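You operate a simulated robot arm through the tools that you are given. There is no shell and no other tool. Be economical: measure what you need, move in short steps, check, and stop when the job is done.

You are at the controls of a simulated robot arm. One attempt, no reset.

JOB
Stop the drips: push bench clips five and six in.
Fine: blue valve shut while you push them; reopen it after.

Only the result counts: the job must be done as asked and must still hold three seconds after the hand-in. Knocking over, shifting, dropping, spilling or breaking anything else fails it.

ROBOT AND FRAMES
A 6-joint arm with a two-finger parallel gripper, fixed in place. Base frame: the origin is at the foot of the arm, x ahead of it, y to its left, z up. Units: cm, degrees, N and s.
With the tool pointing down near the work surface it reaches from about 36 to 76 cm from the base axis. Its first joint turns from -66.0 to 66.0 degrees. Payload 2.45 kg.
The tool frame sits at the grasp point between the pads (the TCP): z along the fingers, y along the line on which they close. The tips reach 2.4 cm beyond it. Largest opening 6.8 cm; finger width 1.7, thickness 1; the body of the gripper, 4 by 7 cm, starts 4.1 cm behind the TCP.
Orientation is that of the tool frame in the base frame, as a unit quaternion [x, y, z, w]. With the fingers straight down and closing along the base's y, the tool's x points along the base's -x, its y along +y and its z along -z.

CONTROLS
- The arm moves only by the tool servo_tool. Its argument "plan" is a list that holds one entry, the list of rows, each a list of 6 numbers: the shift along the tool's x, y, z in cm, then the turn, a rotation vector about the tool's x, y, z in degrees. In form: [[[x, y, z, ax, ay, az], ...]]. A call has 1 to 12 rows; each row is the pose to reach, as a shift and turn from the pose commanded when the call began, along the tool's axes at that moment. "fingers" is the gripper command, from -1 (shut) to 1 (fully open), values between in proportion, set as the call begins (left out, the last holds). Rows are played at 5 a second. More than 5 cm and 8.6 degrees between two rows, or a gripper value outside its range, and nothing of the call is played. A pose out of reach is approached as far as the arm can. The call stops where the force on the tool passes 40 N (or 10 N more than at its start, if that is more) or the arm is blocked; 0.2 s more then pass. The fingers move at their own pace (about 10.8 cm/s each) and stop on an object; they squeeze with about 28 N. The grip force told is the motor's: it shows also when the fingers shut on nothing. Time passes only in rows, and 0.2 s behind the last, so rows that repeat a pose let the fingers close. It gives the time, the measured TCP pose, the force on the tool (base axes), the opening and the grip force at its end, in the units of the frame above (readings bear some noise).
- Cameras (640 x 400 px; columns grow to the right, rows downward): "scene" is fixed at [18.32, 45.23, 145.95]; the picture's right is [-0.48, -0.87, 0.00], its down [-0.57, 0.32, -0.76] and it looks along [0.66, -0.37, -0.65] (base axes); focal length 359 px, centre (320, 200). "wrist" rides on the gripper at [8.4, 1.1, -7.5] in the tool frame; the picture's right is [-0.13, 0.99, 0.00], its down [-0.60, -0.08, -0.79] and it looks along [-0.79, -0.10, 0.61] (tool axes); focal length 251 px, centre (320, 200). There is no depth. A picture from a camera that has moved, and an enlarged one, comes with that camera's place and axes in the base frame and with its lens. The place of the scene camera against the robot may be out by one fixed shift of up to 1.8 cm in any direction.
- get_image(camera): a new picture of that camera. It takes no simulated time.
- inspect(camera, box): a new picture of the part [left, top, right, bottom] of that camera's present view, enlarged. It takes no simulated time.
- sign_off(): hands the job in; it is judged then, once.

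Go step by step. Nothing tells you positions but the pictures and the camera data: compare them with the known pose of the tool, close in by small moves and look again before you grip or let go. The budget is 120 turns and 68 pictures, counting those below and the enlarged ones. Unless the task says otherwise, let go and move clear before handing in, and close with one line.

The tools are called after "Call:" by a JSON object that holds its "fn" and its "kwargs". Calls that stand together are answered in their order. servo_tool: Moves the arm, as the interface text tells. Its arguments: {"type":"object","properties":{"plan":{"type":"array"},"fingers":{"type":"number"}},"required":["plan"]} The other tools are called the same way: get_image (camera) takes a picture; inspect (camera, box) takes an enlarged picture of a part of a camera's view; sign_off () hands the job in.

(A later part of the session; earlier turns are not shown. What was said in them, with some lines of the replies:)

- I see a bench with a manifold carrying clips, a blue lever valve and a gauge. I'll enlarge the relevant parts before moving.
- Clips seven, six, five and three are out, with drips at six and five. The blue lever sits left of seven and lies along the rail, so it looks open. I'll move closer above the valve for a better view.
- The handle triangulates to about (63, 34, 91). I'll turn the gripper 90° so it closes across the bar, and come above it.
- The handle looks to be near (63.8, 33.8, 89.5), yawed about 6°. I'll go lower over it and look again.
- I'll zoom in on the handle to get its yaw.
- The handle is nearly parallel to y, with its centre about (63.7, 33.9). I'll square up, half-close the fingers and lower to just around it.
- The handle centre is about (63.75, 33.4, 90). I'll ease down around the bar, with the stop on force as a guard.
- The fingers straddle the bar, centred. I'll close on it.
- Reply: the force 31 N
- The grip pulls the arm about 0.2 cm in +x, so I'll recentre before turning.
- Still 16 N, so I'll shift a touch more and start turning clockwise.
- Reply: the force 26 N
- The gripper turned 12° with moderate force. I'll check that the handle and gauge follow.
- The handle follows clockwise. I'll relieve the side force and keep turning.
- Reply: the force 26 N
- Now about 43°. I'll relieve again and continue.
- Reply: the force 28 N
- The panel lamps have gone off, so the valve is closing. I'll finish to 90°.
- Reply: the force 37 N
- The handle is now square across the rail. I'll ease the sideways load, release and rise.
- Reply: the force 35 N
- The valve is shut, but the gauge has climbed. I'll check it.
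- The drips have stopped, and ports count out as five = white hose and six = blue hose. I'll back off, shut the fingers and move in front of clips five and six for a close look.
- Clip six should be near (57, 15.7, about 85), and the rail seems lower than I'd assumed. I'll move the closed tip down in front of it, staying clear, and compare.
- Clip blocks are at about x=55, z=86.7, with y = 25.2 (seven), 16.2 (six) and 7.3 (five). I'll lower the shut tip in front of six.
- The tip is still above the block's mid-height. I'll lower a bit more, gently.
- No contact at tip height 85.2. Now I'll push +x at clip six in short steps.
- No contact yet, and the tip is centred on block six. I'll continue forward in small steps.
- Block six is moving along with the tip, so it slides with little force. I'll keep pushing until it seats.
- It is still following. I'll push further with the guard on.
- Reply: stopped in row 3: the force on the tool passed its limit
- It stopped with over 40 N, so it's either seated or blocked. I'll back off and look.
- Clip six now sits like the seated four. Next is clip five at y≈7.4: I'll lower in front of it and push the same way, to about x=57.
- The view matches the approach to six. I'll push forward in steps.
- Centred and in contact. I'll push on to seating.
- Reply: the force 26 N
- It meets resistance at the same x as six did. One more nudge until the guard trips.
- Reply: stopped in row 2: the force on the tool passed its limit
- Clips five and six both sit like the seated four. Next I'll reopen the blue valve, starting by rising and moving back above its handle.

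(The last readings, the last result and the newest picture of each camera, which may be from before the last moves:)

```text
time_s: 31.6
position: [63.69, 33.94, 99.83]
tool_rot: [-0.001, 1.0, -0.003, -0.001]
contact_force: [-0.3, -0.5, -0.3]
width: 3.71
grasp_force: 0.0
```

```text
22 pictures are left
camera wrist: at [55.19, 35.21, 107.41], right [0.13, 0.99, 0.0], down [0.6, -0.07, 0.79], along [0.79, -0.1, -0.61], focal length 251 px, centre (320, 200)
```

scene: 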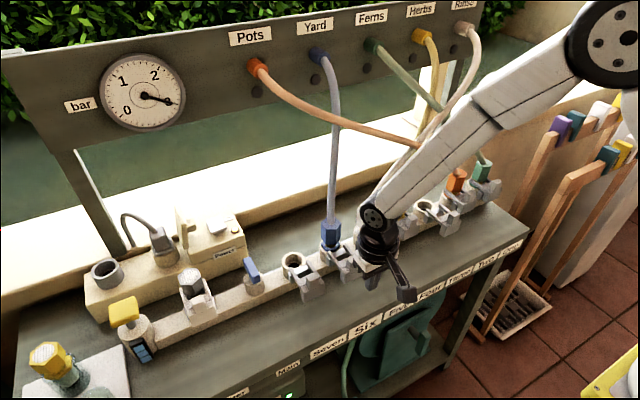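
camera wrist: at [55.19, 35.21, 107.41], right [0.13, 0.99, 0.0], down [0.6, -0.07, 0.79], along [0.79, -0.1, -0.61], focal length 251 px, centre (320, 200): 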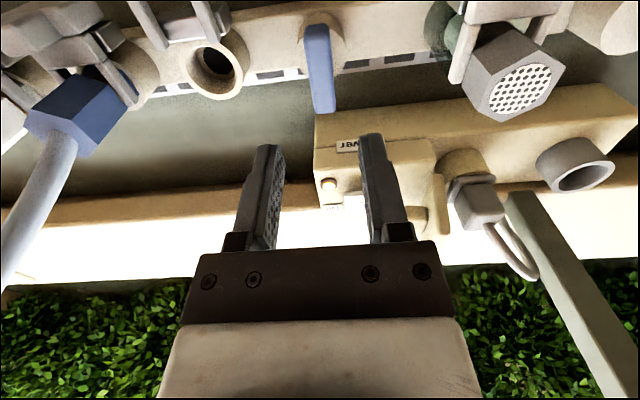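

The view is the same as at release. I'll descend around the bar and grip.

Call:
{"fn": "servo_tool", "kwargs": {"plan": [[[0, 0, 3, 0, 0, 0], [0, 0, 6, 0, 0, 0], [0, 0, 7.5, 0, 0, 0], [0, 0, 8.3, 0, 0, 0]]]}}

Call:
{"fn": "servo_tool", "kwargs": {"plan": [[[0, 0, 0, 0, 0, 0], [0, 0, 0, 0, 0, 0]]], "fingers": -1}}

```text
time_s: 32.6
position: [63.79, 33.9, 91.69]
tool_rot: [-0.001, 1.0, -0.001, 0.0]
contact_force: [-0.2, -0.5, -0.4]
width: 3.75
grasp_force: 0.1
```

```text
time_s: 33.2
position: [63.87, 34.04, 91.82]
tool_rot: [-0.001, 1.0, -0.002, 0.001]
contact_force: [2.5, 7.5, -4.1]
width: 1.68
grasp_force: 35.4
```

Gripped, nearly centred. I'll turn back counter-clockwise in stages about the pivot, near (64.0, 34.0).

Call:
{"fn": "servo_tool", "kwargs": {"plan": [[[-0.1, 0.1, 0, 0, 0, 0], [-0.1, 0.1, 0, 0, 0, -6], [-0.1, 0.1, 0, 0, 0, -12], [-0.1, 0.1, 0, 0, 0, -18], [-0.1, 0.1, 0, 0, 0, -24], [-0.1, 0.1, 0, 0, 0, -30]]]}}

```text
time_s: 34.6
position: [63.9, 33.84, 91.77]
tool_rot: [-0.26, 0.966, -0.002, -0.002]
contact_force: [-19.0, -12.2, 17.3]
width: 1.7
grasp_force: 35.1
```

Turned 30°. I'll relieve and continue.

Call:
{"fn": "servo_tool", "kwargs": {"plan": [[[0.15, 0, -0.1, 0, 0, 0], [0.15, 0, -0.1, 0, 0, -6], [0.15, 0, -0.1, 0, 0, -12], [0.15, 0, -0.1, 0, 0, -18], [0.15, 0, -0.1, 0, 0, -24], [0.15, 0, -0.1, 0, 0, -30]]]}}

```text
time_s: 36.0
position: [64.08, 33.91, 91.82]
tool_rot: [-0.502, 0.865, -0.002, 0.0]
contact_force: [1.4, -9.2, -4.3]
width: 1.68
grasp_force: 35.6
```

Turned 60°. I'll finish the last 30°.

Call:
{"fn": "servo_tool", "kwargs": {"plan": [[[0, 0, 0, 0, 0, -6], [0, 0, 0, 0, 0, -12], [0, 0, 0, 0, 0, -18], [0, 0, 0, 0, 0, -24], [0, 0, 0, 0, 0, -29]]]}}

Call:
{"fn": "get_image", "kwargs": {"camera": "scene"}}

```text
time_s: 37.2
position: [64.02, 33.87, 91.7]
tool_rot: [-0.702, 0.712, -0.002, -0.002]
contact_force: [6.9, -13.3, -2.6]
width: 1.68
grasp_force: 35.3
```

```text
21 pictures are left
```

scene: 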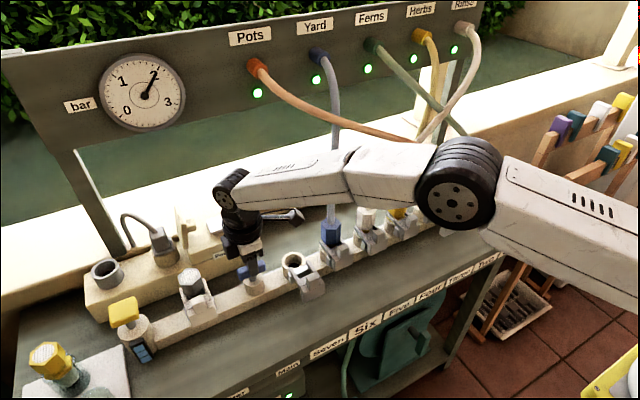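

The lamps are lit, including Yard, and the gauge is back to about 2. I'll release, rise and back away for a final check.

Call:
{"fn": "servo_tool", "kwargs": {"plan": [[[0, 0, 0, 0, 0, 0], [0, 0, 0, 0, 0, 0], [0, 0, -2, 0, 0, 0], [0, 0, -6, 0, 0, 0], [0, 0, -10, 0, 0, 0], [0, 4, -12, 0, 0, 0], [0, 8, -14, 0, 0, 0], [0, 12, -16, 0, 0, 0]]], "fingers": 0.1}}

Call:
{"fn": "get_image", "kwargs": {"camera": "scene"}}

Call:
{"fn": "inspect", "kwargs": {"camera": "scene", "box": [220, 180, 440, 320]}}

```text
time_s: 39.0
position: [51.7, 33.98, 107.81]
tool_rot: [-0.702, 0.713, -0.002, -0.002]
contact_force: [0.2, -0.2, -0.2]
width: 3.75
grasp_force: 0.2
```

```text
20 pictures are left
```

scene: 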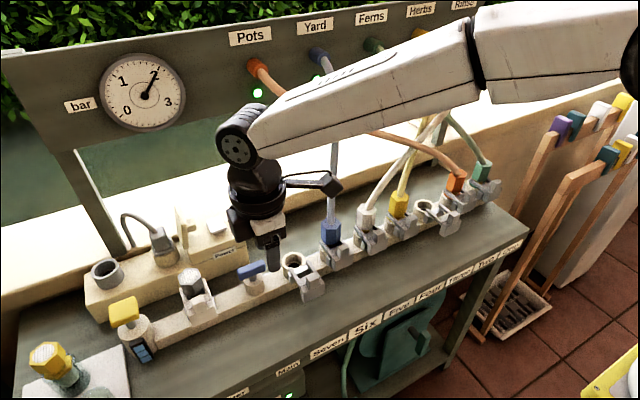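

```text
2.86 times, centred on (330, 250) of scene
camera zoom: at [18.32, 45.23, 145.95], right [-0.48, -0.87, 0.0], down [-0.57, 0.32, -0.76], along [0.66, -0.37, -0.65], focal length 1027 px, centre (291, 57)
```

zoom: 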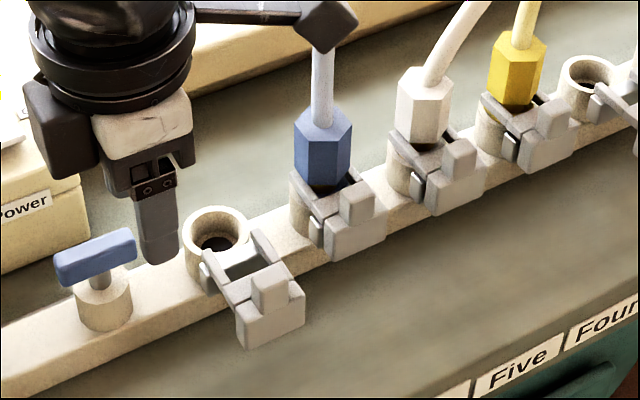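

Both clips are in and the handle is back along the rail. I'll move clear, let a couple of seconds pass under pressure and check for drips.

Call:
{"fn": "servo_tool", "kwargs": {"plan": [[[0, 3, -3, 0, 0, 0], [0, 6, -6, 0, 0, 0], [0, 9, -9, 0, 0, 0], [0, 9, -9, 0, 0, 0], [0, 9, -9, 0, 0, 0], [0, 9, -9, 0, 0, 0], [0, 9, -9, 0, 0, 0], [0, 9, -9, 0, 0, 0], [0, 9, -9, 0, 0, 0], [0, 9, -9, 0, 0, 0], [0, 9, -9, 0, 0, 0], [0, 9, -9, 0, 0, 0]]]}}

Call:
{"fn": "get_image", "kwargs": {"camera": "scene"}}

Call:
{"fn": "inspect", "kwargs": {"camera": "scene", "box": [220, 180, 440, 320]}}

```text
time_s: 41.6
position: [42.86, 34.54, 116.9]
tool_rot: [-0.702, 0.713, -0.001, -0.001]
contact_force: [1.0, -0.4, -0.8]
width: 3.75
grasp_force: 0.1
```

```text
18 pictures are left
```

scene: 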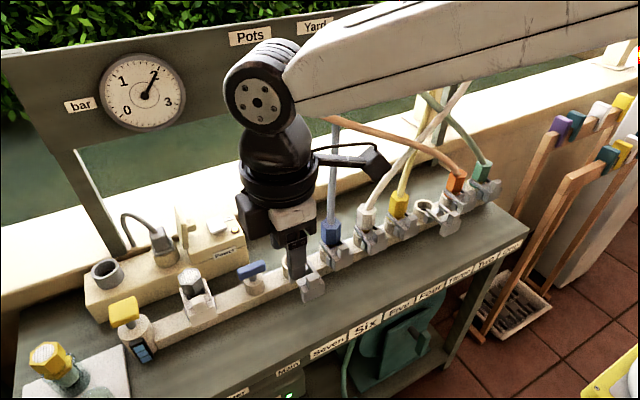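

```text
2.86 times, centred on (330, 250) of scene
camera zoom: at [18.32, 45.23, 145.95], right [-0.48, -0.87, 0.0], down [-0.57, 0.32, -0.76], along [0.66, -0.37, -0.65], focal length 1027 px, centre (291, 57)
```

zoom: 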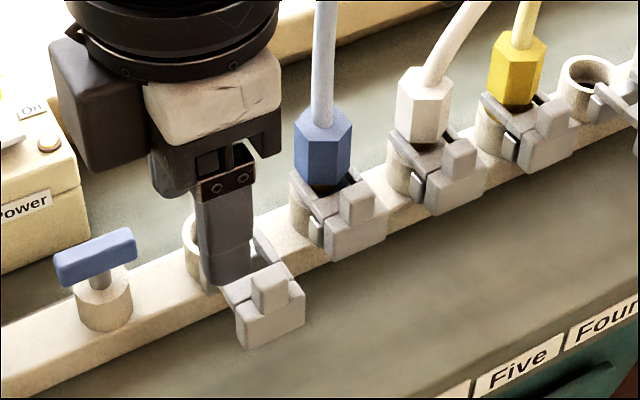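

No drips at five or six with pressure back on, the blue valve is open and the arm is clear, so I'm handing in.

Call:
{"fn": "sign_off", "kwargs": {}}

```text
The job is handed in.
```

Clips five and six are pushed in, the drips have stopped, and the blue valve, shut while I pushed them, is open again.
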